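You operate a simulated robot arm through the tools that you are given. There is no shell and no other tool. Be economical: measure what you need, move in short steps, check, and stop when the job is done.

Carry out the task below with a simulated two-armed robot. There is one attempt and no reset: what you move stays moved.

Task
Open the pink locker door, take the black gloves from the shelf of the pink locker and put it on the top of the dark bench, then shut the door. Take the green cloth on the top of the white bench and put it away on the grey stand's tray. Stack the tyre pack marked "50 mm" from the top of the white bench on top of the tyre pack labelled "45 mm". Take the green tub and leave it on the yellow roll. Open the blue bench drawer, take the green lever from there and leave it in the yellow tray and shut the drawer again. Pick up the green bottle with one hand, pass it to the other hand and put it on the place a. Any order will do. Set down upright: green tub, green bottle.
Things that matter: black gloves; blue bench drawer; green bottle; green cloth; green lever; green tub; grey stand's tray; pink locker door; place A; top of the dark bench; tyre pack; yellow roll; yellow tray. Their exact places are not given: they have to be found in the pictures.

The check looks at the end state, three seconds after you hand in, the way a careful person would. Anything else that was tipped, shoved, dropped, spilled or broken makes it a failure. Flat cloth is picked up by pressing the open fingertips on it (5 to 10 N) and closing them slowly along it; thin cloth reads only 2 to 8 mm in the jaws.

Robot
Two 7-joint arms with three-finger grippers on one trunk, on a base that drives. Base frame: it is fixed to the floor where the robot stands at the start and does not move with it; the origin is under the middle of the robot, x ahead of it, y to its left, z up. Lengths are in mm, angles in degrees, forces in N, time in s.
The left shoulder is at the start at [17, 139, 918], the right one opposite. With the tool pointing down near the work surface each hand reaches from about 100 to 700 mm from the robot's upright axis, wherever it stands, measured 20 degrees to its own side. Places, roughly: black gloves (7x12x4 cm) [4700, 0, 1000]; blue bench drawer [6200, -3900, 800]; green bottle (7x7x19 cm) [5900, -6900, 300]; green cloth (10x6x4 cm) [4800, -500, 800]; green lever (12x3x2 cm) [6300, -3900, 700]; green tub [3500, -2250, 750]; grey stand's tray (23x35 cm) [2620, -300, 960]; pink locker door [4500, -100, 900]; place A (19x18 cm) [5740, -2880, 880]; top of the dark bench [3900, 1500, 900]; tyre pack [5000, -1000, 750]; yellow roll [5250, -1250, 750]; yellow tray [6300, -4100, 900]. Payload 3.91 kg a hand.
The tool frame of a hand sits at the grasp point between the pads (the TCP): z along the fingers, y along the line on which they close. The tips reach 30 mm beyond it. The gripper opens to 116 mm. The gripper's body begins 73 mm behind the TCP.
Orientation is that of the tool frame in the base frame, as a unit quaternion [x, y, z, w]. With the fingers straight down and closing along the base's y, the tool's x points along the base's -x, its y along +y and its z along -z.

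Tools
- The arms move only by the tool move_arm. It takes "left_steps", "right_steps" or both (then of equal length, played together; a hand with none holds still); each is a list of rows, each an object of numbers (a shift or turn left out is 0, a gripper value left out holds the last): "x", "y", "z": the shift along the tool's x, y, z in units of 50 mm (1.0 is 50 mm); "ax", "ay", "az": the turn, a rotation vector about the tool's x, y, z in units of 4 degrees (1.0 is 4 degrees); "hand": the gripper command, from -1 (shut) to 1 (fully open), values between in proportion. In form: [{"x": .., "y": .., "z": .., "ax": .., "ay": .., "az": .., "hand": ..}, ...]. A call has 1 to 12 rows; each row shifts and turns the commanded pose from where the row before left it, along the tool's axes as they then stand. A call with a number of a shift or a turn outside -1 to 1 is refused whole. Each row takes 0.2 s and may step no farther than 50 mm and 8.6 degrees from the row before; otherwise, or with a gripper value out of range, the whole call is refused. A pose out of reach is approached as far as the arm can. The call stops where the force on the tool passes 40 N (or 10 N more than at its start, if that is more) or the arm is blocked; 0.2 s more then pass. The fingers move at their own pace (about 153 mm/s each) and stop on an object; they squeeze with about 23 N. The grip force told is the motor's: it shows also when the fingers shut on nothing. Time passes only in rows, and 0.2 s behind the last, so rows that do not move let the fingers close. It gives the time, the measured TCP pose, the force on the tool (base axes), the opening and the grip force at its end, in the units of the frame above (readings bear some noise), with the torque about the TCP (base axes, N m) and any sound that the robot's microphone picked up, and new pictures: "pictures" is both (left out), scene, wrist or none (wrist: the cameras of the hands that moved).
- Cameras (640 x 400 px; columns grow to the right, rows downward): "scene" is now at [48.9, -22.5, 1297.9]; the picture's right is [-0.13, -0.99, 0.01], its down [-0.01, -0.01, -1.00] and it looks along [0.99, -0.13, -0.01] (base axes); focal length 270 px, centre (320, 200). "left" rides on the left gripper at [75, 17, -88] in its tool frame; the picture's right is [-0.22, 0.97, 0.00], its down [-0.70, -0.16, -0.70] and it looks along [-0.68, -0.16, 0.71] (tool axes); focal length 247 px, centre (320, 200). "right" rides on the right gripper at [52, 56, -88] in its tool frame; the picture's right is [-0.73, 0.68, 0.00], its down [-0.49, -0.52, -0.70] and it looks along [-0.48, -0.51, 0.71] (tool axes); focal length 247 px, centre (320, 200).
- lift_body(by): slides the trunk up (or, below 0, down) by that many mm; the arms and the scene camera ride with it, the base frame stays. It gives what a move gives, with no picture.
- roll_base(legs): drives the robot by 1 to 6 legs, each [ahead, left, turn to the left] in mm, mm and degrees, along the robot's own axes; the way and the turn of a leg run together, so that a leg with both is an arc; at most 1500 mm and 180 degrees a leg. The arms and the cameras ride along, it lands a little off, and it stops where it bumps. It gives what a move gives, and a new picture of the scene camera.
- turn_head(pan, tilt): turns the head with the scene camera to pan (to the left, within 86 degrees either way) and tilt (down, from -29 to 69), counted from straight ahead of the robot. It gives what a move gives, and a new picture of the scene camera.
- measure_at(camera, pixels): for up to 12 pixels [column, row] of the newest picture of that camera ("zoom" is the newest enlarged one), the place [x, y, z] in the base frame of the surface seen there, good to about 3 mm, but the place of the scene camera against the robot may be out by one fixed shift of up to 12 mm in any direction. It takes no simulated time.
- inspect(camera, box): a new picture of the part [left, top, right, bottom] of that camera's present view, enlarged. It takes no simulated time.
- sign_off(): hands the job in; it is judged then, once.

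Keep the steps short. Do not move on a guess: measure, check each grasp and each placing, and mend mistakes. In all there are 329 turns and 360 pictures (those below and enlarged ones count). Leave the grippers open and the arms clear of the work at the hand-in unless told otherwise, and finish with a single line.

The tools are called after ">>>" as name(argument=value, ...) on one line, values as JSON. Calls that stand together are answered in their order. move_arm: Moves the arms, as the interface text tells. Its arguments: {"type":"object","properties":{"left_steps":{"type":"array","items":{"type":"object","properties":{"x":{"type":"number"},"y":{"type":"number"},"z":{"type":"number"},"ax":{"type":"number"},"ay":{"type":"number"},"az":{"type":"number"},"hand":{"type":"number"}}}},"right_steps":{"type":"array","items":{"type":"object","properties":{"x":{"type":"number"},"y":{"type":"number"},"z":{"type":"number"},"ax":{"type":"number"},"ay":{"type":"number"},"az":{"type":"number"},"hand":{"type":"number"}}}},"pictures":{"type":"string","enum":["both","scene","wrist","none"]}},"required":[]} The other tools are called the same way: lift_body (by) slides the trunk up or down; roll_base (legs) drives the base; turn_head (pan, tilt) turns the head that bears the scene camera; measure_at (camera, pixels) gives the place of the surface under pixels of a picture; inspect (camera, box) takes an enlarged picture of a part of a camera's view; sign_off () hands the job in.

At the start:

```text
t: 0.0
left_tcp_pos: [570.0, 231.0, 1203.8]
left_ee_rot: [0.044, 0.999, -0.009, 0.026]
left_contact_force: [0.1, -1.0, -0.2]
left_moment: [-0.02, -0.02, 0.03]
left_opening: 116.0
left_gripper_force: 0.1
right_tcp_pos: [506.9, -379.2, 1296.4]
right_ee_rot: [0.045, 0.99, -0.008, 0.134]
right_contact_force: [252.8, 13.8, 6.0]
right_moment: [-1.57, 31.73, -2.81]
right_opening: 116.0
right_gripper_force: 0.0
trunk travel left (down, up): [-444.0, 396.0]
robot x, y, heading: [-6.1, -32.1, -5.2]
head pan, tilt: [-2.7, 4.7]
```

scene: 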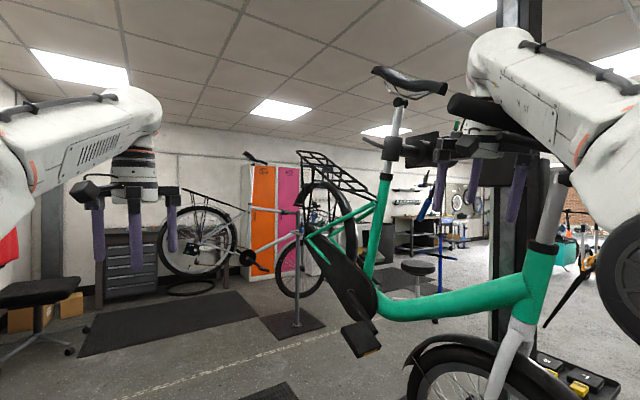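
right: 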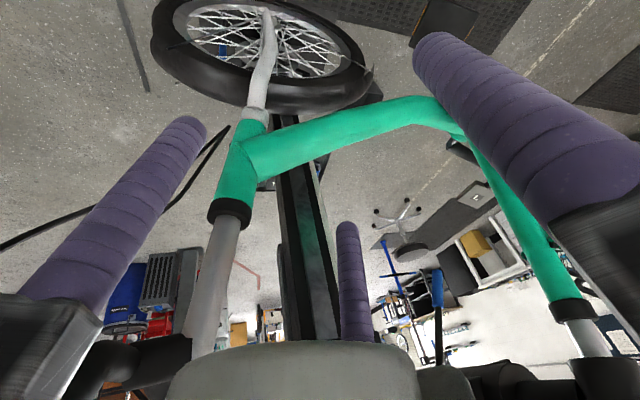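
left: 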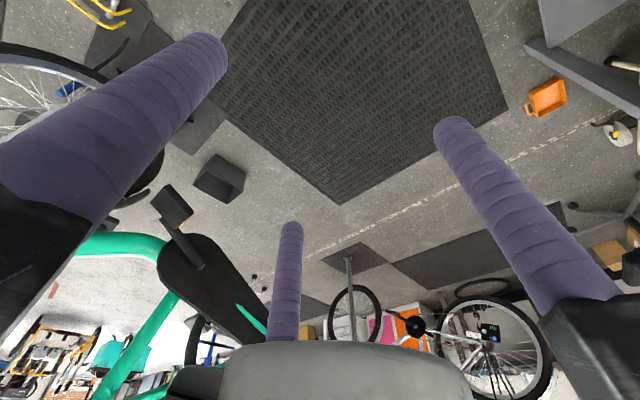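

The right hand reads 252 N in x at the start, and the green bike's handlebar is right at the gripper. I'll look closer before moving anything.

>>> inspect(camera="scene", box=[340, 20, 640, 210])

>>> measure_at(camera="scene", pixels=[[485, 108], [420, 85], [440, 165], [520, 180], [545, 240], [380, 230], [430, 305], [394, 150], [460, 140], [600, 150], [622, 280], [506, 180]])

```text
2.11 times, centred on (490, 115) of scene
```

zoom: 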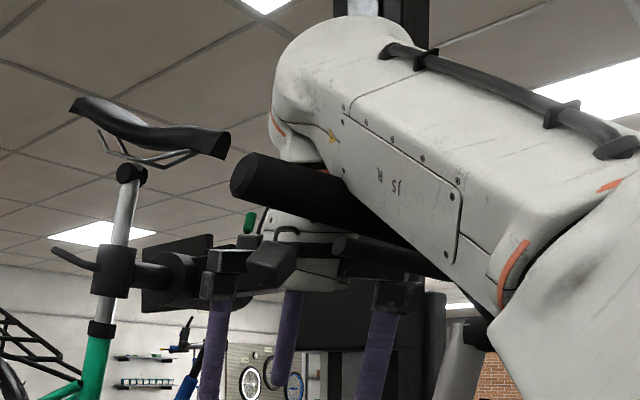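

```text
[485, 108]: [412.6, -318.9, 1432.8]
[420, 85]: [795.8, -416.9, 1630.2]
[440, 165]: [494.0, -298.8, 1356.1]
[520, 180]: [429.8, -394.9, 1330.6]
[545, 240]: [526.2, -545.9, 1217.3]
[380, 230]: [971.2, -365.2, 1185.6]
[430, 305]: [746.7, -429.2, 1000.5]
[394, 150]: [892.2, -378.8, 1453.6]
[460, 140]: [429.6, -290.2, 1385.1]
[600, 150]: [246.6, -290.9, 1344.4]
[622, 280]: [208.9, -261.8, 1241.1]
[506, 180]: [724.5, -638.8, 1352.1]
```

The handlebar's end (412,-319,1433) is on the robot side of the right gripper and pushes it forward. I'll ease the hand about 15 mm forward and read the force.

>>> move_arm(right_steps=[{"x": -0.15, "z": 0.04}, {"x": -0.15, "z": 0.04}], pictures="scene")

```text
t: 0.3
left_tcp_pos: [637.6, 198.4, 1124.9]
left_ee_rot: [0.061, 0.998, -0.009, -0.014]
left_contact_force: [-0.2, -0.5, 1.4]
left_moment: [0.05, 0.01, -0.01]
left_opening: 115.8
left_gripper_force: 0.0
right_tcp_pos: [525.3, -380.4, 1312.1]
right_ee_rot: [0.061, 0.975, 0.0, 0.214]
right_contact_force: [100.1, 31.7, 50.4]
right_moment: [-2.76, 15.52, -3.65]
right_opening: 115.9
right_gripper_force: 0.1
trunk travel left (down, up): [-444.0, 396.0]
robot x, y, heading: [-11.0, -43.3, -6.6]
head pan, tilt: [-2.7, 4.7]
stopped in row 1 (right hand): the force on the tool passed its limit at 438 N (the readings are from after the stop); the commanded pose is now the measured one
```

scene: 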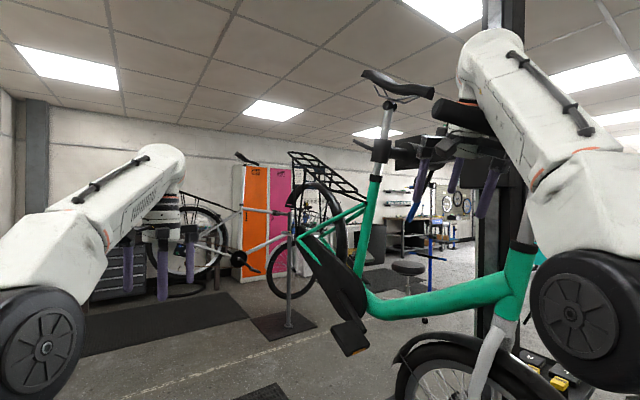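

The contact is settling (252 to about 116 N). Next I'll raise the trunk a little so the wrist moves up off the bar.

>>> lift_body(by=40)

>>> inspect(camera="scene", box=[340, 40, 640, 230])

```text
t: 0.6
left_tcp_pos: [654.2, 181.2, 1090.3]
left_ee_rot: [0.068, 0.997, -0.008, -0.018]
left_contact_force: [-0.6, 1.4, 2.4]
left_moment: [-0.04, -0.11, 0.0]
left_opening: 116.2
left_gripper_force: 0.1
right_tcp_pos: [532.8, -383.7, 1311.5]
right_ee_rot: [0.06, 0.968, -0.006, 0.244]
right_contact_force: [56.1, 9.1, 32.9]
right_moment: [-0.65, 9.09, -1.4]
right_opening: 116.1
right_gripper_force: 0.0
trunk travel left (down, up): [-446.0, 394.0]
robot x, y, heading: [-15.7, -46.6, -7.5]
head pan, tilt: [-2.7, 4.7]
stopped: the force on the tool passed its limit at 163 N (the readings are from after the stop); the commanded pose is now the measured one
```

```text
2.11 times, centred on (490, 135) of scene
```

zoom: 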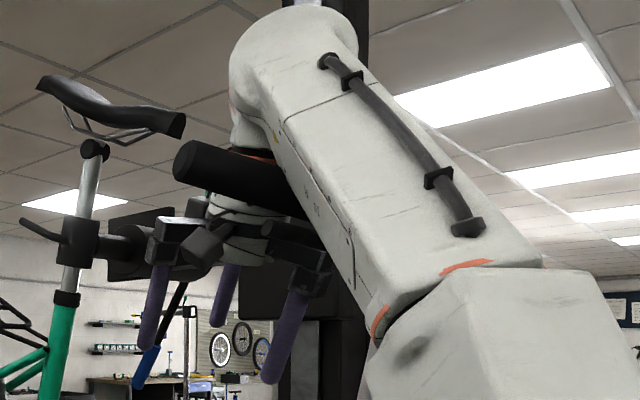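

Force is down to 66 N and the forearm still hooks over the bar. I'll keep lifting.

>>> lift_body(by=60)

```text
t: 0.9
left_tcp_pos: [657.1, 180.9, 1052.1]
left_ee_rot: [0.064, 0.998, -0.005, -0.022]
left_contact_force: [-1.1, 1.7, 4.6]
left_moment: [-0.07, -0.16, 0.02]
left_opening: 116.2
left_gripper_force: 0.1
right_tcp_pos: [536.4, -394.0, 1309.7]
right_ee_rot: [0.063, 0.963, -0.037, 0.26]
right_contact_force: [167.7, 51.4, 97.4]
right_moment: [-3.3, 29.26, -8.83]
right_opening: 115.9
right_gripper_force: 0.1
trunk travel left (down, up): [-450.0, 390.0]
robot x, y, heading: [-18.1, -39.9, -6.9]
head pan, tilt: [-2.7, 4.7]
stopped: the arm was blocked; the commanded pose is now the measured one
```

The lift is blocked, so the bar sits between the gripper and the forearm. I'll check the right wrist view and measure the bar before choosing a way out.

>>> inspect(camera="right", box=[0, 0, 640, 400])

>>> inspect(camera="scene", box=[380, 60, 540, 160])

>>> measure_at(camera="zoom", pixels=[[170, 160], [230, 190], [300, 210], [360, 230], [240, 270], [330, 290], [120, 290], [60, 260], [420, 320], [350, 150], [520, 200], [260, 240]])

```text
1.00 times, centred on (320, 200) of right (not enlarged: the box is as wide or as high as the picture)
```

zoom: 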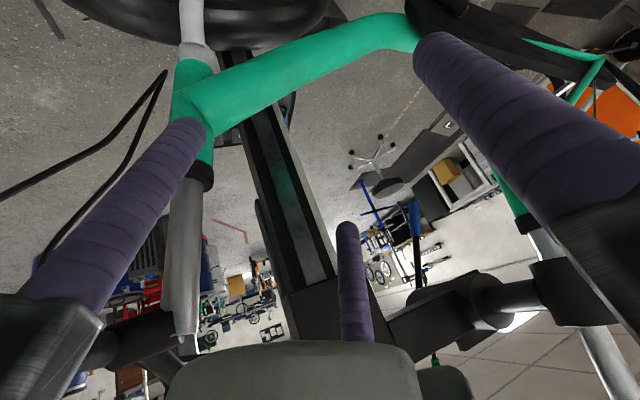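

```text
4.00 times, centred on (460, 110) of scene
```

zoom: 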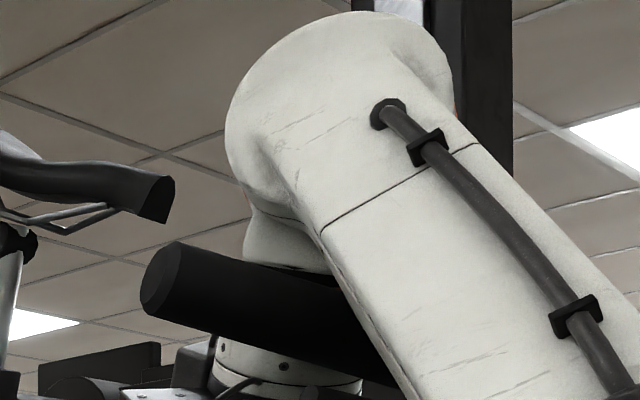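

```text
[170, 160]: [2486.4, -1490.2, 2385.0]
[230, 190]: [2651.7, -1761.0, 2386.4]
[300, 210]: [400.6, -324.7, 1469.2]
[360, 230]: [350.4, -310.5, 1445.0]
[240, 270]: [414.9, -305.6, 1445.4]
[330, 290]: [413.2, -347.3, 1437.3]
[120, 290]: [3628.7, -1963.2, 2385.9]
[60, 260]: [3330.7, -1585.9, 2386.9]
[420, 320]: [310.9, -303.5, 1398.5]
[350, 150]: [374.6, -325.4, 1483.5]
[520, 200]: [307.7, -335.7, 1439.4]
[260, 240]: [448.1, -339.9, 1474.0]
```

The bar is against the robot side of the wrist, the tool has tilted under it, and there is about 250 mm of free room ahead (the clamp is at x≈890). I'll push the hand straight forward to come off the bar.

>>> move_arm(right_steps=[{"x": -0.34, "y": 0.06, "z": 0.2}, {"x": -0.34, "y": 0.06, "z": 0.2}, {"x": -0.34, "y": 0.06, "z": 0.2}], pictures="scene")

```text
t: 1.2
left_tcp_pos: [672.9, 165.1, 969.4]
left_ee_rot: [0.079, 0.996, 0.005, -0.046]
left_contact_force: [0.0, 0.1, 4.3]
left_moment: [-0.04, -0.07, -0.01]
left_opening: 116.2
left_gripper_force: 0.0
right_tcp_pos: [550.1, -399.0, 1315.3]
right_ee_rot: [0.041, 0.951, -0.059, 0.301]
right_contact_force: [109.1, 34.6, 56.2]
right_moment: [-2.14, 18.94, -7.13]
right_opening: 116.1
right_gripper_force: 0.1
right hand out of reach, approached as far as the arm can: row 1
trunk travel left (down, up): [-450.0, 390.0]
robot x, y, heading: [-26.8, -46.3, -7.8]
head pan, tilt: [-2.7, 4.7]
stopped in row 1 (left hand): the arm was blocked; the commanded pose is now the measured one
```

scene: 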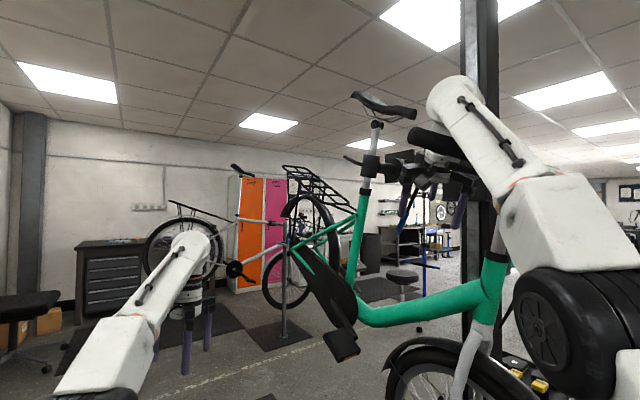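

The hand is at its reach limit, so I'd drive the base forward. First I'll measure the wheel and the frame nearest the robot.

>>> measure_at(camera="scene", pixels=[[395, 385], [440, 345], [470, 360], [520, 380], [492, 280], [430, 140], [345, 345], [480, 60], [370, 165], [400, 155], [560, 390], [490, 395]])

>>> inspect(camera="scene", box=[340, 90, 500, 190])

```text
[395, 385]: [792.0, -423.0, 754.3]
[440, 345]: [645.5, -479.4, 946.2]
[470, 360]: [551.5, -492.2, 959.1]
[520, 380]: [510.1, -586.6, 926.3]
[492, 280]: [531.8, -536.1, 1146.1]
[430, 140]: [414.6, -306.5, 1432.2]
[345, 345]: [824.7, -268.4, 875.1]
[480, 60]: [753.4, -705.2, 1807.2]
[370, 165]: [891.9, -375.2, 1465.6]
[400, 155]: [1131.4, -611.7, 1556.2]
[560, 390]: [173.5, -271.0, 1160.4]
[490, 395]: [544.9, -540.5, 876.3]
```

```text
4.00 times, centred on (420, 140) of scene
```

zoom: 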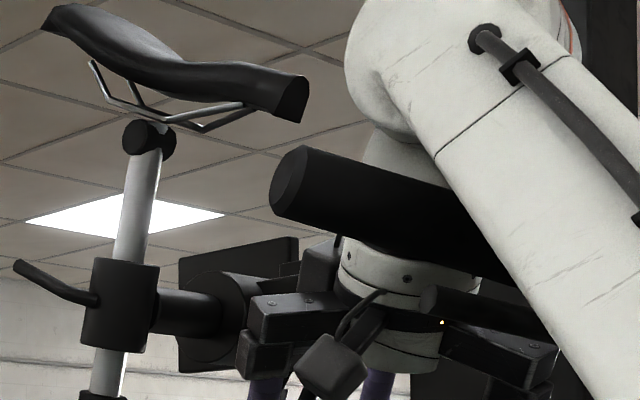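

The wheel is well away from the base, so I'll drive 60 mm ahead to bring the wrist off the bar.

>>> roll_base(legs=[[60, 0, 0]])

```text
t: 2.0
left_tcp_pos: [662.9, 171.7, 788.8]
left_ee_rot: [0.083, 0.982, 0.085, -0.149]
left_contact_force: [0.6, 0.6, 4.7]
left_moment: [-0.14, -0.03, 0.05]
left_opening: 116.1
left_gripper_force: 0.2
right_tcp_pos: [573.8, -413.0, 1334.5]
right_ee_rot: [0.029, 0.917, -0.099, 0.385]
right_contact_force: [111.1, 34.7, 93.1]
right_moment: [0.97, 23.22, -9.45]
right_opening: 116.1
right_gripper_force: 0.0
trunk travel left (down, up): [-450.0, 390.0]
robot x, y, heading: [-23.0, -51.1, -7.9]
head pan, tilt: [-2.7, 4.7]
stopped in leg 1: the force on the tool passed its limit at 150 N (the readings are from after the stop); the commanded pose is now the measured one
```

scene: 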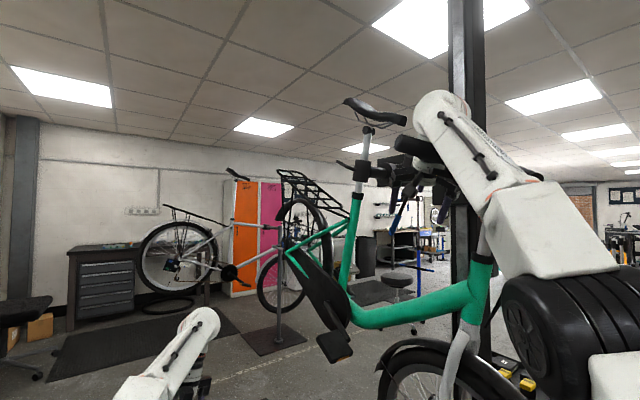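

Both arms are dropping with each stop. I'll hold both still and see whether they settle.

>>> move_arm(left_steps=[{"z": 0}, {"z": 0}], pictures="none")

```text
t: 2.3
left_tcp_pos: [650.6, 150.2, 697.6]
left_ee_rot: [0.098, 0.973, 0.092, -0.189]
left_contact_force: [2.2, 0.0, 4.2]
left_moment: [-0.09, 0.01, 0.04]
left_opening: 116.1
left_gripper_force: 0.1
right_tcp_pos: [584.5, -420.8, 1350.3]
right_ee_rot: [0.023, 0.895, -0.124, 0.428]
right_contact_force: [-0.6, -0.2, 0.1]
right_moment: [0.03, 0.02, 0.01]
right_opening: 116.0
right_gripper_force: 0.1
trunk travel left (down, up): [-450.0, 390.0]
robot x, y, heading: [-31.1, -57.3, -9.2]
head pan, tilt: [-2.7, 4.7]
stopped in row 1 (right hand): the force on the tool passed its limit at 166 N (the readings are from after the stop); the commanded pose is now the measured one
```

The right hand now reads no force. I'll hold again so the arms settle.

>>> move_arm(left_steps=[{"z": 0}, {"z": 0}, {"z": 0}], pictures="scene")

```text
t: 2.6
left_tcp_pos: [623.2, 144.8, 631.6]
left_ee_rot: [0.103, 0.965, 0.095, -0.222]
left_contact_force: [2.2, 0.4, 5.4]
left_moment: [-0.16, -0.03, 0.06]
left_opening: 116.0
left_gripper_force: 0.0
right_tcp_pos: [598.0, -421.1, 1372.0]
right_ee_rot: [0.019, 0.865, -0.13, 0.484]
right_contact_force: [-0.1, 0.0, 0.2]
right_moment: [-0.01, 0.0, 0.02]
right_opening: 116.2
right_gripper_force: 0.0
trunk travel left (down, up): [-450.0, 390.0]
robot x, y, heading: [-30.1, -56.5, -9.8]
head pan, tilt: [-2.7, 4.7]
stopped in row 1 (right hand): the arm was blocked; the commanded pose is now the measured one
```

scene: 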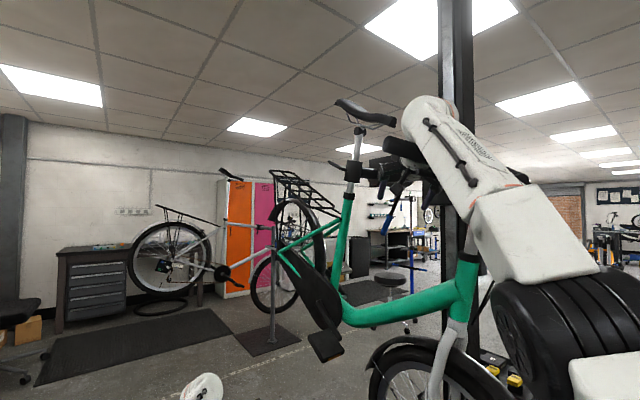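

The right forearm is resting on the bar with free force at the tool. I'll command it straight up, and the left up with it.

>>> move_arm(right_steps=[{"x": -0.67, "y": -0.17, "z": -0.4}, {"x": -0.67, "y": -0.17, "z": -0.4}, {"x": -0.67, "y": -0.17, "z": -0.4}], left_steps=[{"z": -0.5}, {"z": -0.5}, {"z": -0.5}], pictures="scene")

```text
t: 2.9
left_tcp_pos: [591.0, 137.1, 570.6]
left_ee_rot: [0.116, 0.953, 0.103, -0.261]
left_contact_force: [2.0, -0.2, 3.9]
left_moment: [-0.11, -0.02, 0.02]
left_opening: 116.2
left_gripper_force: 0.1
left hand out of reach, approached as far as the arm can: row 1
right_tcp_pos: [599.2, -431.0, 1385.2]
right_ee_rot: [0.012, 0.843, -0.157, 0.514]
right_contact_force: [0.5, -0.9, -0.4]
right_moment: [-0.04, -0.02, 0.01]
right_opening: 116.0
right_gripper_force: 0.1
right hand out of reach, approached as far as the arm can: row 1
trunk travel left (down, up): [-450.0, 390.0]
robot x, y, heading: [-37.9, -63.1, -10.4]
head pan, tilt: [-2.7, 4.7]
stopped in row 1 (left hand): the arm was blocked; the commanded pose is now the measured one
```

scene: 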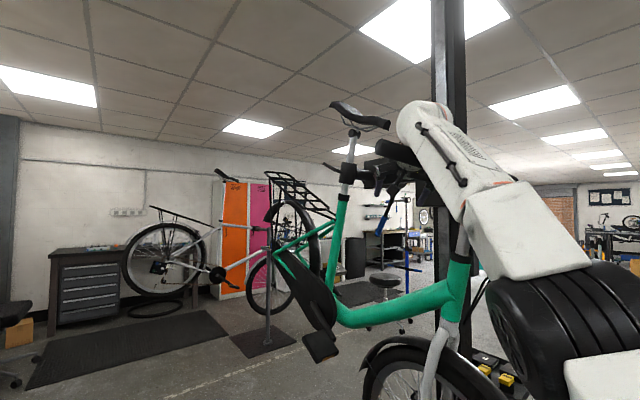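

The right tool now reads zero force. I'll hold one more time to see if everything is steady.

>>> move_arm(left_steps=[{"z": 0}, {"z": 0}, {"z": 0}], right_steps=[{"z": 0}, {"z": 0}, {"z": 0}], pictures="wrist")

```text
t: 3.3
left_tcp_pos: [555.8, 134.3, 524.9]
left_ee_rot: [0.087, 0.945, 0.081, -0.303]
left_contact_force: [3.3, 0.3, 4.0]
left_moment: [-0.04, -0.02, 0.02]
left_opening: 116.1
left_gripper_force: 0.0
right_tcp_pos: [602.7, -434.1, 1409.0]
right_ee_rot: [0.011, 0.807, -0.167, 0.567]
right_contact_force: [1.2, 0.8, -0.6]
right_moment: [-0.01, -0.04, 0.06]
right_opening: 116.3
right_gripper_force: 0.0
trunk travel left (down, up): [-450.0, 390.0]
robot x, y, heading: [-39.0, -69.3, -11.0]
head pan, tilt: [-2.7, 4.7]
stopped in row 1 (left hand): the arm was blocked; the commanded pose is now the measured one
```

right: 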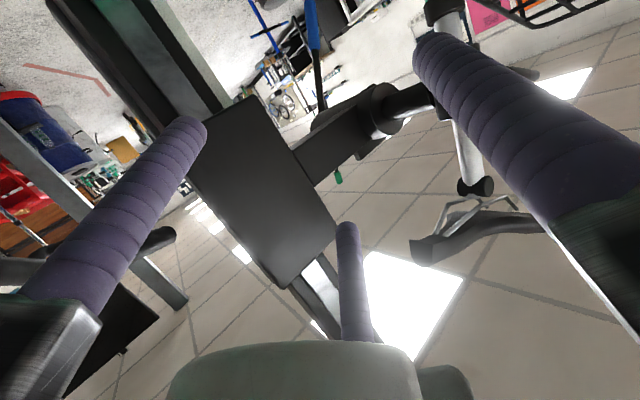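
left: 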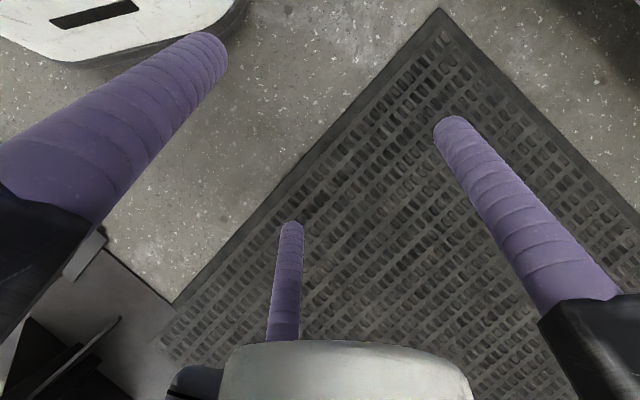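

The gripper now points forward, clear of the bar's underside. I'll lift the trunk in this pose to take the forearm off the bar.

>>> lift_body(by=150)

```text
t: 3.6
left_tcp_pos: [542.3, 104.8, 511.7]
left_ee_rot: [0.119, 0.937, 0.101, -0.312]
left_contact_force: [1.6, 0.8, 1.8]
left_moment: [-0.1, 0.02, 0.07]
left_opening: 115.8
left_gripper_force: 0.1
right_tcp_pos: [598.2, -443.4, 1421.3]
right_ee_rot: [-0.029, 0.786, -0.231, 0.573]
right_contact_force: [0.0, -0.6, 0.0]
right_moment: [0.03, -0.02, 0.02]
right_opening: 115.9
right_gripper_force: 0.1
trunk travel left (down, up): [-454.0, 386.0]
robot x, y, heading: [-44.5, -79.7, -12.7]
head pan, tilt: [-2.7, 4.7]
stopped: the arm was blocked; the commanded pose is now the measured one
```

Blocked again after 4 mm. I'll look at the forearm and bar now.

>>> turn_head(pan=-25, tilt=0)

```text
t: 4.5
left_tcp_pos: [547.7, 82.9, 501.2]
left_ee_rot: [0.128, 0.935, 0.1, -0.315]
left_contact_force: [0.2, -1.9, -0.9]
left_moment: [0.12, 0.05, -0.07]
left_opening: 115.9
left_gripper_force: 0.1
right_tcp_pos: [594.9, -450.4, 1420.4]
right_ee_rot: [-0.026, 0.787, -0.237, 0.57]
right_contact_force: [-0.2, -0.4, 0.0]
right_moment: [0.0, -0.01, 0.0]
right_opening: 116.2
right_gripper_force: 0.1
trunk travel left (down, up): [-454.0, 386.0]
robot x, y, heading: [-46.0, -90.3, -14.3]
head pan, tilt: [-25.0, 0.0]
```

scene: 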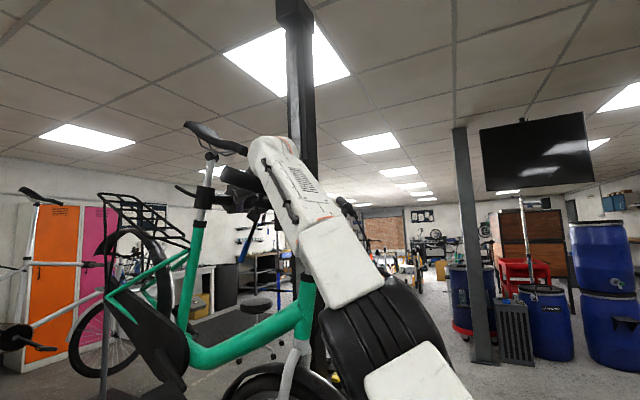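

It's steady now with no stop. I'll try the trunk lift again from this settled state.

>>> lift_body(by=100)

```text
t: 4.8
left_tcp_pos: [495.4, 107.7, 477.2]
left_ee_rot: [0.08, 0.93, 0.071, -0.352]
left_contact_force: [2.2, -0.5, 3.9]
left_moment: [-0.14, -0.11, 0.05]
left_opening: 116.0
left_gripper_force: 0.1
right_tcp_pos: [595.6, -453.1, 1439.5]
right_ee_rot: [-0.027, 0.749, -0.241, 0.617]
right_contact_force: [-0.6, -0.4, 0.3]
right_moment: [-0.01, 0.03, 0.03]
right_opening: 116.1
right_gripper_force: 0.1
trunk travel left (down, up): [-457.0, 383.0]
robot x, y, heading: [-53.5, -82.1, -13.1]
head pan, tilt: [-25.0, 0.0]
stopped: the arm was blocked; the commanded pose is now the measured one
```

>>> inspect(camera="scene", box=[180, 110, 340, 210])

>>> measure_at(camera="zoom", pixels=[[180, 250], [240, 280], [290, 300], [330, 170], [420, 260], [330, 320], [230, 340], [560, 420]])

```text
4.00 times, centred on (260, 160) of scene
```

zoom: 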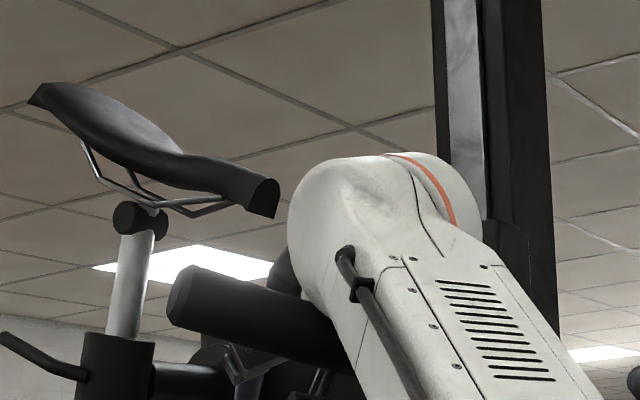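

```text
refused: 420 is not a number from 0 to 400
```

The wrist now lies on top of the bar, so up is the free way. I'll command only the right hand up in small rows.

>>> move_arm(right_steps=[{"x": -0.27, "y": -0.12, "z": -0.04}, {"x": -0.27, "y": -0.12, "z": -0.04}, {"x": -0.27, "y": -0.12, "z": -0.04}, {"x": -0.27, "y": -0.12, "z": -0.04}], pictures="scene")

```text
t: 5.1
left_tcp_pos: [496.1, 73.2, 466.9]
left_ee_rot: [0.119, 0.926, 0.087, -0.346]
left_contact_force: [-0.2, -0.3, 0.3]
left_moment: [0.01, 0.02, -0.02]
left_opening: 116.2
left_gripper_force: 0.0
right_tcp_pos: [589.7, -458.2, 1456.0]
right_ee_rot: [-0.047, 0.72, -0.289, 0.629]
right_contact_force: [-0.2, 0.3, 0.2]
right_moment: [-0.01, -0.01, 0.01]
right_opening: 115.7
right_gripper_force: 0.1
right hand out of reach, approached as far as the arm can: row 1
trunk travel left (down, up): [-457.0, 383.0]
robot x, y, heading: [-54.2, -96.3, -15.2]
head pan, tilt: [-25.0, 0.0]
stopped in row 1 (left hand): the arm was blocked; the commanded pose is now the measured one
```

scene: 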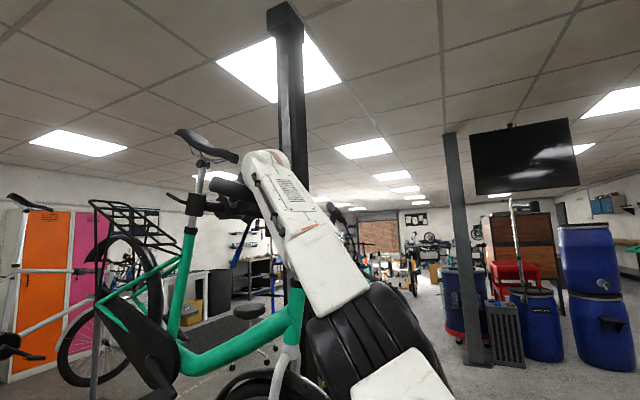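

Vertical pillars lean in this picture, so I suspect the robot itself is tilted. I'll measure ceiling and floor points to check.

>>> measure_at(camera="scene", pixels=[[320, 60], [120, 60], [520, 60], [320, 200], [40, 385], [600, 380], [450, 135], [478, 360], [560, 150], [620, 300], [235, 180], [250, 310]])

```text
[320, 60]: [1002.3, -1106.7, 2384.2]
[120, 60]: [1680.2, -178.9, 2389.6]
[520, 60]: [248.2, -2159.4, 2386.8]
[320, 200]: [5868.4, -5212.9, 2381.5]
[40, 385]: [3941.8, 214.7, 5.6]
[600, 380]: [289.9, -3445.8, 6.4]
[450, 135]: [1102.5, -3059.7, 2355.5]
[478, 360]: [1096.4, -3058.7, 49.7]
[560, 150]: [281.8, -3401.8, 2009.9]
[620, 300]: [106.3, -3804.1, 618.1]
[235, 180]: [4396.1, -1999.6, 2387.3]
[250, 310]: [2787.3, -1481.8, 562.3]
```

The centre ray rises about 8° with tilt 0, so the robot is leaning back. I'll look down at the base to see what it stands on.

>>> turn_head(pan=0, tilt=69)

>>> turn_head(pan=-60, tilt=60)

```text
t: 6.5
left_tcp_pos: [497.5, 79.6, 467.2]
left_ee_rot: [0.116, 0.926, 0.087, -0.348]
left_contact_force: [0.3, -1.5, 1.0]
left_moment: [0.07, 0.01, -0.02]
left_opening: 115.9
left_gripper_force: 0.1
right_tcp_pos: [588.9, -460.2, 1453.3]
right_ee_rot: [-0.044, 0.722, -0.288, 0.628]
right_contact_force: [-0.6, -0.1, 0.6]
right_moment: [-0.05, 0.0, 0.01]
right_opening: 116.1
right_gripper_force: 0.0
trunk travel left (down, up): [-457.0, 383.0]
robot x, y, heading: [-49.8, -92.0, -15.1]
head pan, tilt: [0.0, 68.8]
```

scene: 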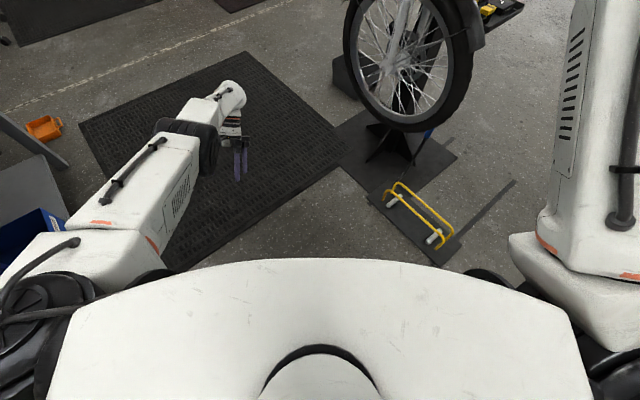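

```text
t: 7.8
left_tcp_pos: [495.4, 84.3, 468.3]
left_ee_rot: [0.112, 0.927, 0.086, -0.348]
left_contact_force: [-0.2, -0.7, -0.3]
left_moment: [-0.07, -0.05, 0.02]
left_opening: 116.1
left_gripper_force: 0.2
right_tcp_pos: [588.6, -462.7, 1452.5]
right_ee_rot: [-0.044, 0.723, -0.285, 0.628]
right_contact_force: [-0.2, -0.9, -0.4]
right_moment: [-0.01, -0.01, 0.0]
right_opening: 116.4
right_gripper_force: 0.0
trunk travel left (down, up): [-457.0, 383.0]
robot x, y, heading: [-49.8, -90.7, -14.9]
head pan, tilt: [-60.0, 60.0]
```

scene: 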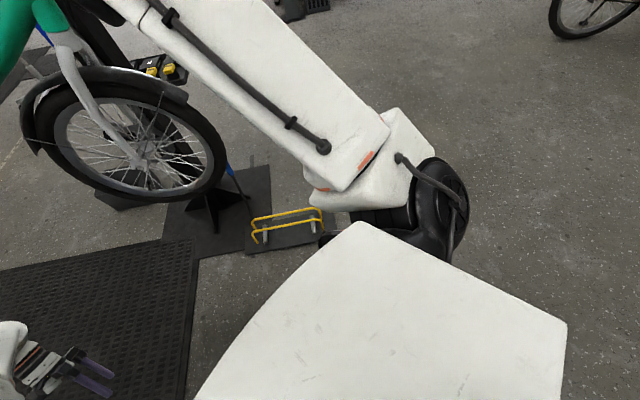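

>>> measure_at(camera="scene", pixels=[[256, 225], [320, 212], [290, 240], [330, 240], [230, 160], [400, 300], [460, 250], [340, 150], [300, 300], [380, 300], [450, 350], [210, 240]])

>>> turn_head(pan=80, tilt=50)

```text
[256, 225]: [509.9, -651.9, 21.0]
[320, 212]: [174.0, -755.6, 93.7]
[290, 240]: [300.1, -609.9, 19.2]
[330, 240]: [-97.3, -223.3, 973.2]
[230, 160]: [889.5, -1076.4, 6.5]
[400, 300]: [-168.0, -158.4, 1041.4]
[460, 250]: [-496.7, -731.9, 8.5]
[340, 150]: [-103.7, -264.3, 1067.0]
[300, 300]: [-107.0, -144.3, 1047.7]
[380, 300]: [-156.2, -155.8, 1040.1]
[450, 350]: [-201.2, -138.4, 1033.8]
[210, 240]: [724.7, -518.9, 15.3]
```

```text
t: 10.0
left_tcp_pos: [496.0, 81.0, 466.1]
left_ee_rot: [0.114, 0.926, 0.086, -0.349]
left_contact_force: [-0.6, -0.1, -0.1]
left_moment: [0.04, -0.02, 0.01]
left_opening: 116.0
left_gripper_force: 0.2
right_tcp_pos: [588.6, -462.4, 1451.7]
right_ee_rot: [-0.043, 0.722, -0.287, 0.628]
right_contact_force: [-0.2, -0.1, 0.0]
right_moment: [0.02, -0.01, 0.01]
right_opening: 116.1
right_gripper_force: 0.1
trunk travel left (down, up): [-457.0, 383.0]
robot x, y, heading: [-48.9, -91.3, -15.2]
head pan, tilt: [80.0, 50.0]
```

scene: 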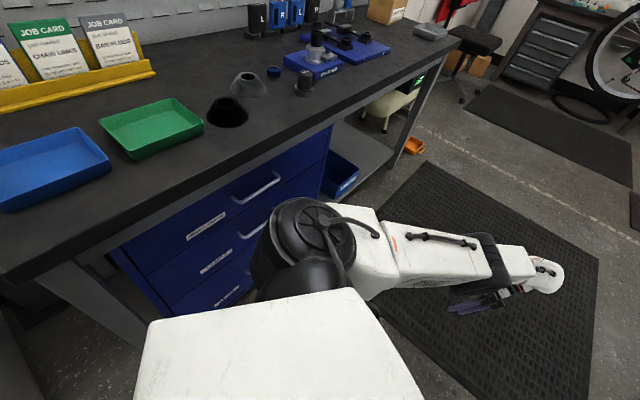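

>>> measure_at(camera="scene", pixels=[[60, 265], [250, 160], [400, 70], [300, 230], [370, 230], [480, 260], [200, 350], [300, 320], [380, 370], [250, 330], [330, 150], [270, 290]])

>>> inspect(camera="scene", box=[160, 120, 480, 320])

```text
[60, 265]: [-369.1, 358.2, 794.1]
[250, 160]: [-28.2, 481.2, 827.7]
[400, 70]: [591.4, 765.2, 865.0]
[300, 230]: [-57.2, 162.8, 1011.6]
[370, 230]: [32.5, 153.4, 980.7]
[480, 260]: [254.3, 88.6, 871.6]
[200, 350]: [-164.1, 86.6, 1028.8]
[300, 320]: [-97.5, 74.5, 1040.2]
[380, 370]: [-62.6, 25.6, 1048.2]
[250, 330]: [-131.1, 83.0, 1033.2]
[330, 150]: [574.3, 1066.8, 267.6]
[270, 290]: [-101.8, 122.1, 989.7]
```

```text
2.00 times, centred on (320, 220) of scene
```

zoom: 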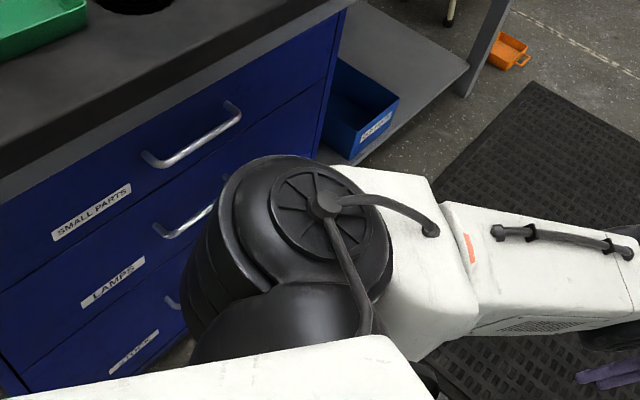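

The robot's top plate slopes back too. I'll check the base through the left wrist camera.

>>> move_arm(left_steps=[{"z": 0}], pictures="wrist")

```text
t: 10.4
left_tcp_pos: [448.6, 92.4, 429.3]
left_ee_rot: [0.078, 0.916, 0.054, -0.39]
left_contact_force: [3.4, -0.4, 3.6]
left_moment: [-0.02, -0.04, 0.0]
left_opening: 115.9
left_gripper_force: 0.1
right_tcp_pos: [582.5, -473.6, 1466.3]
right_ee_rot: [-0.027, 0.691, -0.296, 0.659]
right_contact_force: [0.2, 0.5, -0.8]
right_moment: [0.0, -0.02, 0.02]
right_opening: 115.9
right_gripper_force: 0.0
trunk travel left (down, up): [-457.0, 383.0]
robot x, y, heading: [-55.6, -84.7, -14.4]
head pan, tilt: [80.0, 50.0]
stopped in row 1 (left hand): the arm was blocked; the commanded pose is now the measured one
```

left: 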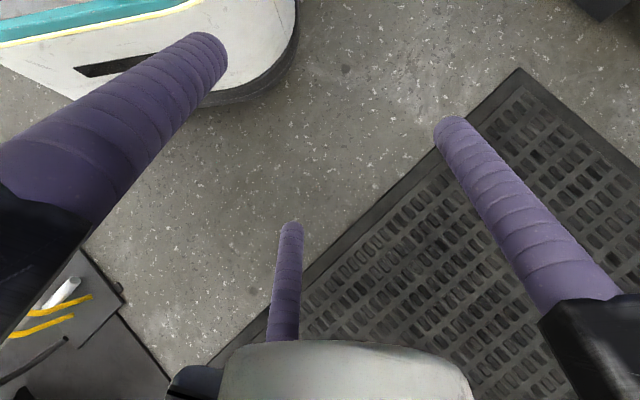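

Base creeping backward and turning right means the forearm presses forward on the bar. I'll back off 60 mm to relieve it, with the gripper now level rather than hooked.

>>> roll_base(legs=[[-60, 0, 0]])

```text
t: 11.1
left_tcp_pos: [400.3, -32.5, 400.9]
left_ee_rot: [0.123, 0.899, 0.073, -0.414]
left_contact_force: [3.7, 0.9, 7.2]
left_moment: [-0.16, -0.3, 0.04]
left_opening: 116.0
left_gripper_force: 0.1
right_tcp_pos: [553.5, -590.1, 1413.1]
right_ee_rot: [-0.046, 0.658, -0.39, 0.642]
right_contact_force: [-10.4, -0.1, 16.7]
right_moment: [0.85, 1.62, 0.57]
right_opening: 116.1
right_gripper_force: 0.0
trunk travel left (down, up): [-457.0, 383.0]
robot x, y, heading: [-87.6, -137.7, -22.8]
head pan, tilt: [80.0, 50.0]
stopped in leg 1: the robot was blocked; the commanded pose is now the measured one
```

scene: 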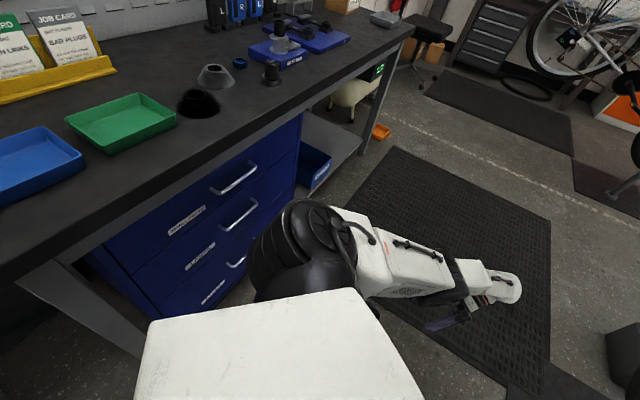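

It moved back 40 mm and turned. I'll look at the right arm and bar.

>>> turn_head(pan=-15, tilt=5)

>>> inspect(camera="right", box=[0, 0, 640, 400])

```text
t: 12.8
left_tcp_pos: [399.1, -61.4, 385.0]
left_ee_rot: [0.139, 0.89, 0.09, -0.425]
left_contact_force: [0.1, 0.5, 0.1]
left_moment: [-0.02, 0.0, 0.02]
left_opening: 116.4
left_gripper_force: 0.1
right_tcp_pos: [559.8, -617.8, 1394.3]
right_ee_rot: [-0.045, 0.669, -0.394, 0.628]
right_contact_force: [-137.9, 88.0, 11.9]
right_moment: [6.48, 13.24, 1.82]
right_opening: 107.4
right_gripper_force: 0.1
trunk travel left (down, up): [-457.0, 383.0]
robot x, y, heading: [-96.4, -143.3, -24.9]
head pan, tilt: [-15.0, 5.0]
```

scene: 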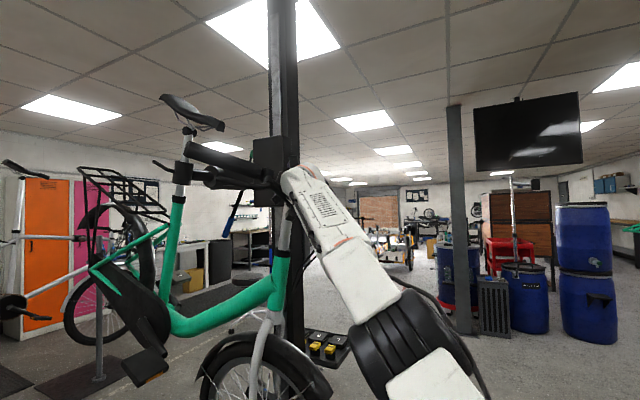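

```text
1.00 times, centred on (320, 200) of right (not enlarged: the box is as wide or as high as the picture)
```

zoom: 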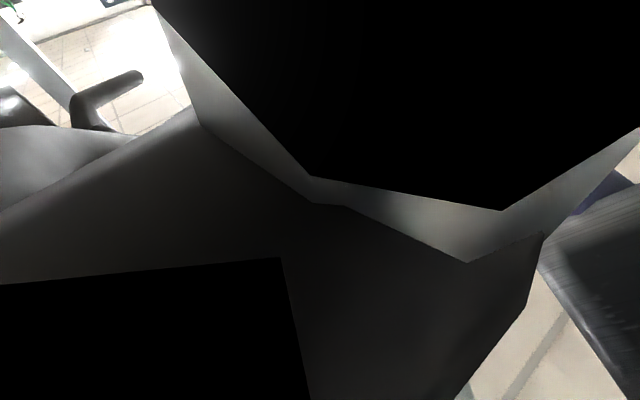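

>>> inspect(camera="scene", box=[180, 130, 340, 230])

>>> measure_at(camera="scene", pixels=[[200, 150], [240, 172], [265, 180], [280, 150], [300, 180], [280, 230], [310, 200], [215, 178], [292, 110], [260, 140], [340, 240], [190, 145]])

```text
4.00 times, centred on (260, 180) of scene
```

zoom: 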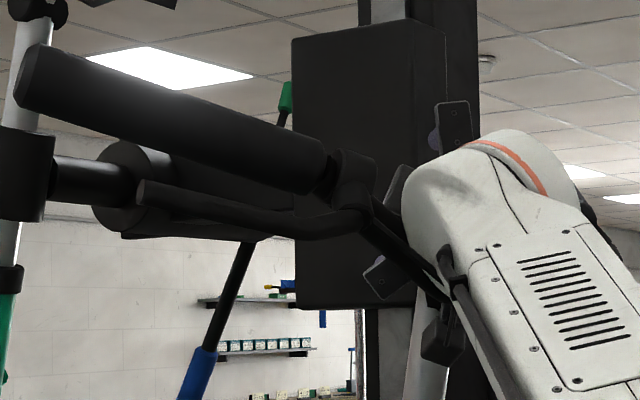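

```text
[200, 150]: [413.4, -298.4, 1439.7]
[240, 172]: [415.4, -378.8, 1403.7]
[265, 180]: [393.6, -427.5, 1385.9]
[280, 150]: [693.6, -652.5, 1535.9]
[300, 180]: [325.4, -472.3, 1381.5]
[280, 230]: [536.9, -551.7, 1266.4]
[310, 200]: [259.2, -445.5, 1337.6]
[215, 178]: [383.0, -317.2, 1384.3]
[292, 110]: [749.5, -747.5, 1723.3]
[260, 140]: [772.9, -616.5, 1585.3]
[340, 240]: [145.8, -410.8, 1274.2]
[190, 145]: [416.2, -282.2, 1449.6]
```

The arm slid along the bar; the gripper now lies level over the bar near the stem, its tips against the stand's box. I'll retract the hand along its own axis.

>>> move_arm(right_steps=[{"z": -0.5}, {"z": -0.5}, {"z": -0.5}, {"z": -0.5}], pictures="scene")

```text
t: 13.1
left_tcp_pos: [393.2, -64.1, 399.4]
left_ee_rot: [0.148, 0.893, 0.092, -0.415]
left_contact_force: [0.0, 0.6, 0.9]
left_moment: [-0.05, -0.16, -0.02]
left_opening: 116.1
left_gripper_force: 0.0
right_tcp_pos: [554.4, -614.5, 1402.3]
right_ee_rot: [-0.054, 0.646, -0.411, 0.641]
right_contact_force: [43.2, -5.5, 232.1]
right_moment: [10.33, 25.5, -3.85]
right_opening: 116.0
right_gripper_force: 0.0
trunk travel left (down, up): [-457.0, 383.0]
robot x, y, heading: [-107.8, -145.2, -25.0]
head pan, tilt: [-15.0, 5.0]
stopped in row 1 (right hand): the force on the tool passed its limit at 318 N (the readings are from after the stop); the commanded pose is now the measured one
```

scene: 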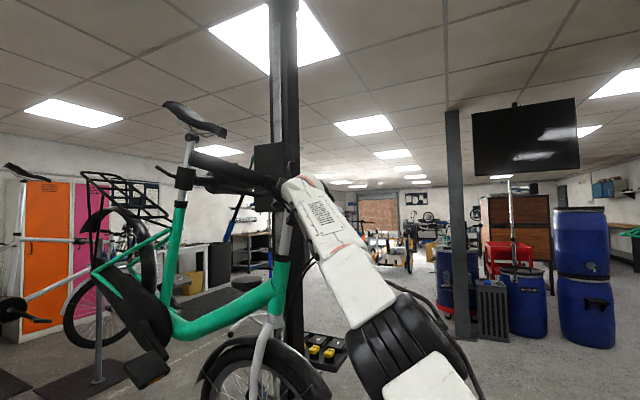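

The tool is being pushed up at 232 N, so the gripper rests on the bar. Up should be free now, so I'll lift the trunk.

>>> lift_body(by=80)

```text
t: 13.4
left_tcp_pos: [349.0, -37.3, 382.0]
left_ee_rot: [0.105, 0.884, 0.067, -0.451]
left_contact_force: [2.9, -1.3, 4.1]
left_moment: [-0.04, -0.11, 0.01]
left_opening: 116.1
left_gripper_force: 0.0
right_tcp_pos: [553.3, -612.0, 1406.1]
right_ee_rot: [-0.053, 0.635, -0.413, 0.65]
right_contact_force: [-5.9, -14.7, 318.3]
right_moment: [62.6, 105.09, 10.68]
right_opening: 115.8
right_gripper_force: 0.1
trunk travel left (down, up): [-464.0, 376.0]
robot x, y, heading: [-102.1, -137.0, -23.9]
head pan, tilt: [-15.0, 5.0]
stopped: the arm was blocked; the commanded pose is now the measured one
```

>>> roll_base(legs=[[-100, 0, 0]])

```text
t: 14.1
left_tcp_pos: [307.7, -65.9, 354.8]
left_ee_rot: [0.091, 0.862, 0.078, -0.492]
left_contact_force: [3.4, 2.3, 3.9]
left_moment: [-0.19, -0.12, 0.24]
left_opening: 116.2
left_gripper_force: 0.0
right_tcp_pos: [554.5, -605.1, 1408.8]
right_ee_rot: [-0.08, 0.62, -0.423, 0.657]
right_contact_force: [-35.7, -72.3, 307.5]
right_moment: [47.79, 100.81, 18.27]
right_opening: 116.0
right_gripper_force: 0.0
trunk travel left (down, up): [-464.0, 376.0]
robot x, y, heading: [-118.2, -145.6, -25.5]
head pan, tilt: [-15.0, 5.0]
stopped in leg 1: the robot was blocked; the commanded pose is now the measured one
```

scene: 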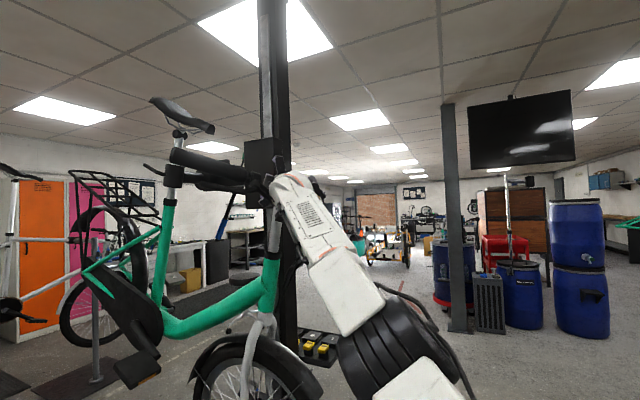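

>>> inspect(camera="scene", box=[160, 130, 360, 255])

>>> inspect(camera="right", box=[0, 0, 640, 400])

```text
3.20 times, centred on (260, 192) of scene
```

zoom: 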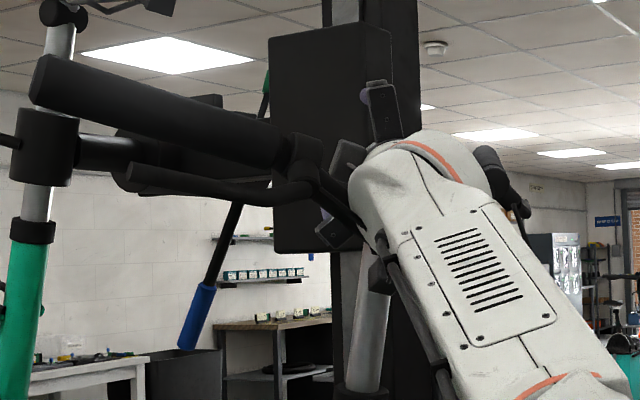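

```text
1.00 times, centred on (320, 200) of right (not enlarged: the box is as wide or as high as the picture)
```

zoom: 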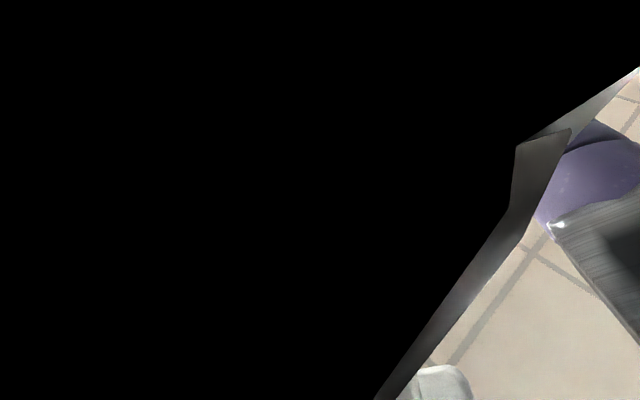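

The arm is stretched to its limit with the fingers over the stem. I'll drive forward to give slack before raising.

>>> roll_base(legs=[[80, 0, 0]])

```text
t: 14.9
left_tcp_pos: [270.8, -42.3, 346.2]
left_ee_rot: [0.057, 0.849, 0.049, -0.522]
left_contact_force: [3.5, -1.7, 2.7]
left_moment: [0.01, -0.11, -0.06]
left_opening: 116.0
left_gripper_force: 0.0
right_tcp_pos: [548.9, -606.7, 1411.7]
right_ee_rot: [-0.061, 0.612, -0.422, 0.667]
right_contact_force: [-28.0, -20.9, 330.3]
right_moment: [72.75, 120.18, 30.58]
right_opening: 116.2
right_gripper_force: 0.0
trunk travel left (down, up): [-464.0, 376.0]
robot x, y, heading: [-110.0, -132.9, -23.7]
head pan, tilt: [-15.0, 5.0]
stopped in leg 1: the robot was blocked; the commanded pose is now the measured one
```

scene: 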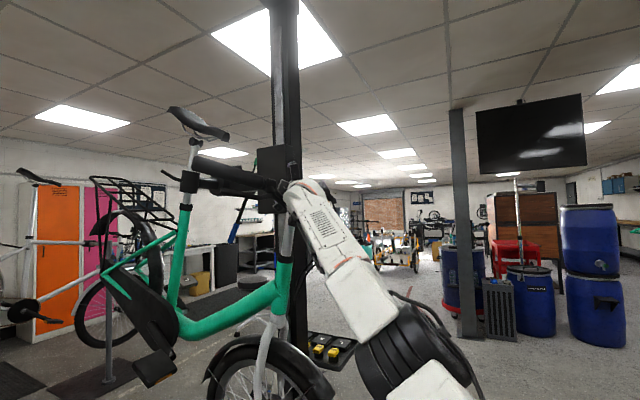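

>>> measure_at(camera="scene", pixels=[[320, 200], [320, 40], [120, 40], [520, 40], [560, 380], [440, 370], [400, 290], [460, 120], [460, 330]])

>>> turn_head(pan=-15, tilt=55)

```text
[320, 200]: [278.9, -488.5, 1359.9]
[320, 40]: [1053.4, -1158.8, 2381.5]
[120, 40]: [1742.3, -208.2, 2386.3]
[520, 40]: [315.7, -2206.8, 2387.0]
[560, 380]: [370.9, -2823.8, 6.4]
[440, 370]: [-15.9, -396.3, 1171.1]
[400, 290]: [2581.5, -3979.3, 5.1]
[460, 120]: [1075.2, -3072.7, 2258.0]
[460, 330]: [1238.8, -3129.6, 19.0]
```

```text
t: 16.0
left_tcp_pos: [269.1, -53.2, 344.9]
left_ee_rot: [0.064, 0.848, 0.049, -0.523]
left_contact_force: [-0.1, -0.3, -0.2]
left_moment: [-0.03, 0.0, 0.02]
left_opening: 116.0
left_gripper_force: 0.0
right_tcp_pos: [546.0, -603.7, 1416.7]
right_ee_rot: [-0.072, 0.595, -0.433, 0.673]
right_contact_force: [-31.6, 7.0, 306.4]
right_moment: [61.06, 110.14, 14.79]
right_opening: 116.0
right_gripper_force: 0.0
trunk travel left (down, up): [-464.0, 376.0]
robot x, y, heading: [-114.7, -141.3, -24.8]
head pan, tilt: [-15.0, 55.0]
```

scene: 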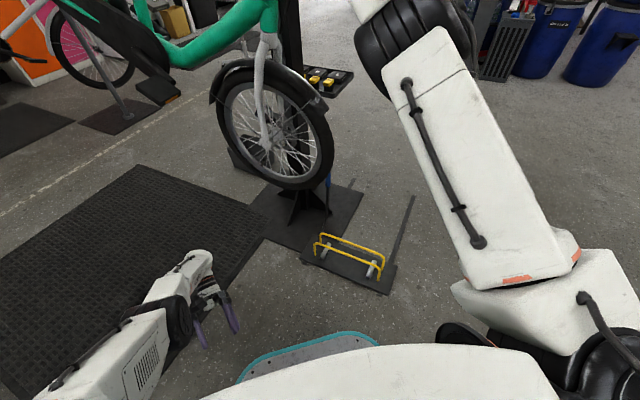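

The moments say the gripper is levered: the bar pushes up under the palm while the forearm hangs low. I'll pitch the tips down with the wrist rising, and bring the left hand forward and up at the same time.

>>> move_arm(right_steps=[{"x": -0.4, "y": -0.33, "z": 0.1, "ax": -0.61, "ay": 0.77}, {"x": -0.4, "y": -0.33, "z": 0.1, "ax": -0.61, "ay": 0.77}, {"x": -0.4, "y": -0.33, "z": 0.1, "ax": -0.61, "ay": 0.77}], left_steps=[{"z": -0.9, "ay": -1}, {"z": -0.9, "ay": -1}, {"z": -0.9, "ay": -1}], pictures="scene")

```text
t: 16.4
left_tcp_pos: [296.9, -103.2, 361.2]
left_ee_rot: [0.074, 0.855, 0.065, -0.508]
left_contact_force: [-1.1, -0.1, -1.6]
left_moment: [0.05, 0.07, -0.07]
left_opening: 115.9
left_gripper_force: 0.0
right_tcp_pos: [547.0, -601.0, 1418.5]
right_ee_rot: [-0.082, 0.592, -0.435, 0.673]
right_contact_force: [-64.6, 26.7, 304.1]
right_moment: [70.51, 117.34, 27.72]
right_opening: 116.2
right_gripper_force: 0.2
right hand out of reach, approached as far as the arm can: row 1
trunk travel left (down, up): [-464.0, 376.0]
robot x, y, heading: [-118.5, -156.5, -26.8]
head pan, tilt: [-15.0, 55.0]
stopped in row 1 (left hand): the arm was blocked; the commanded pose is now the measured one
```

scene: 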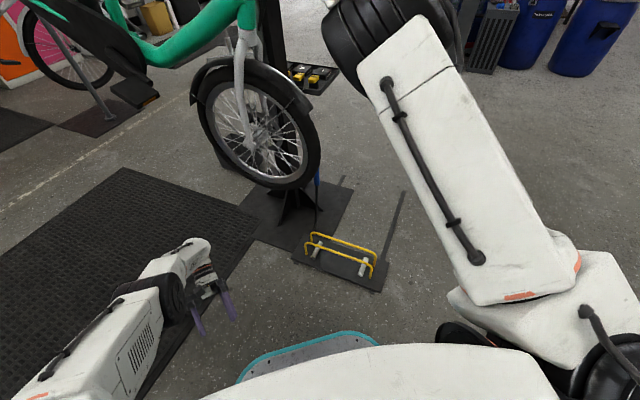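

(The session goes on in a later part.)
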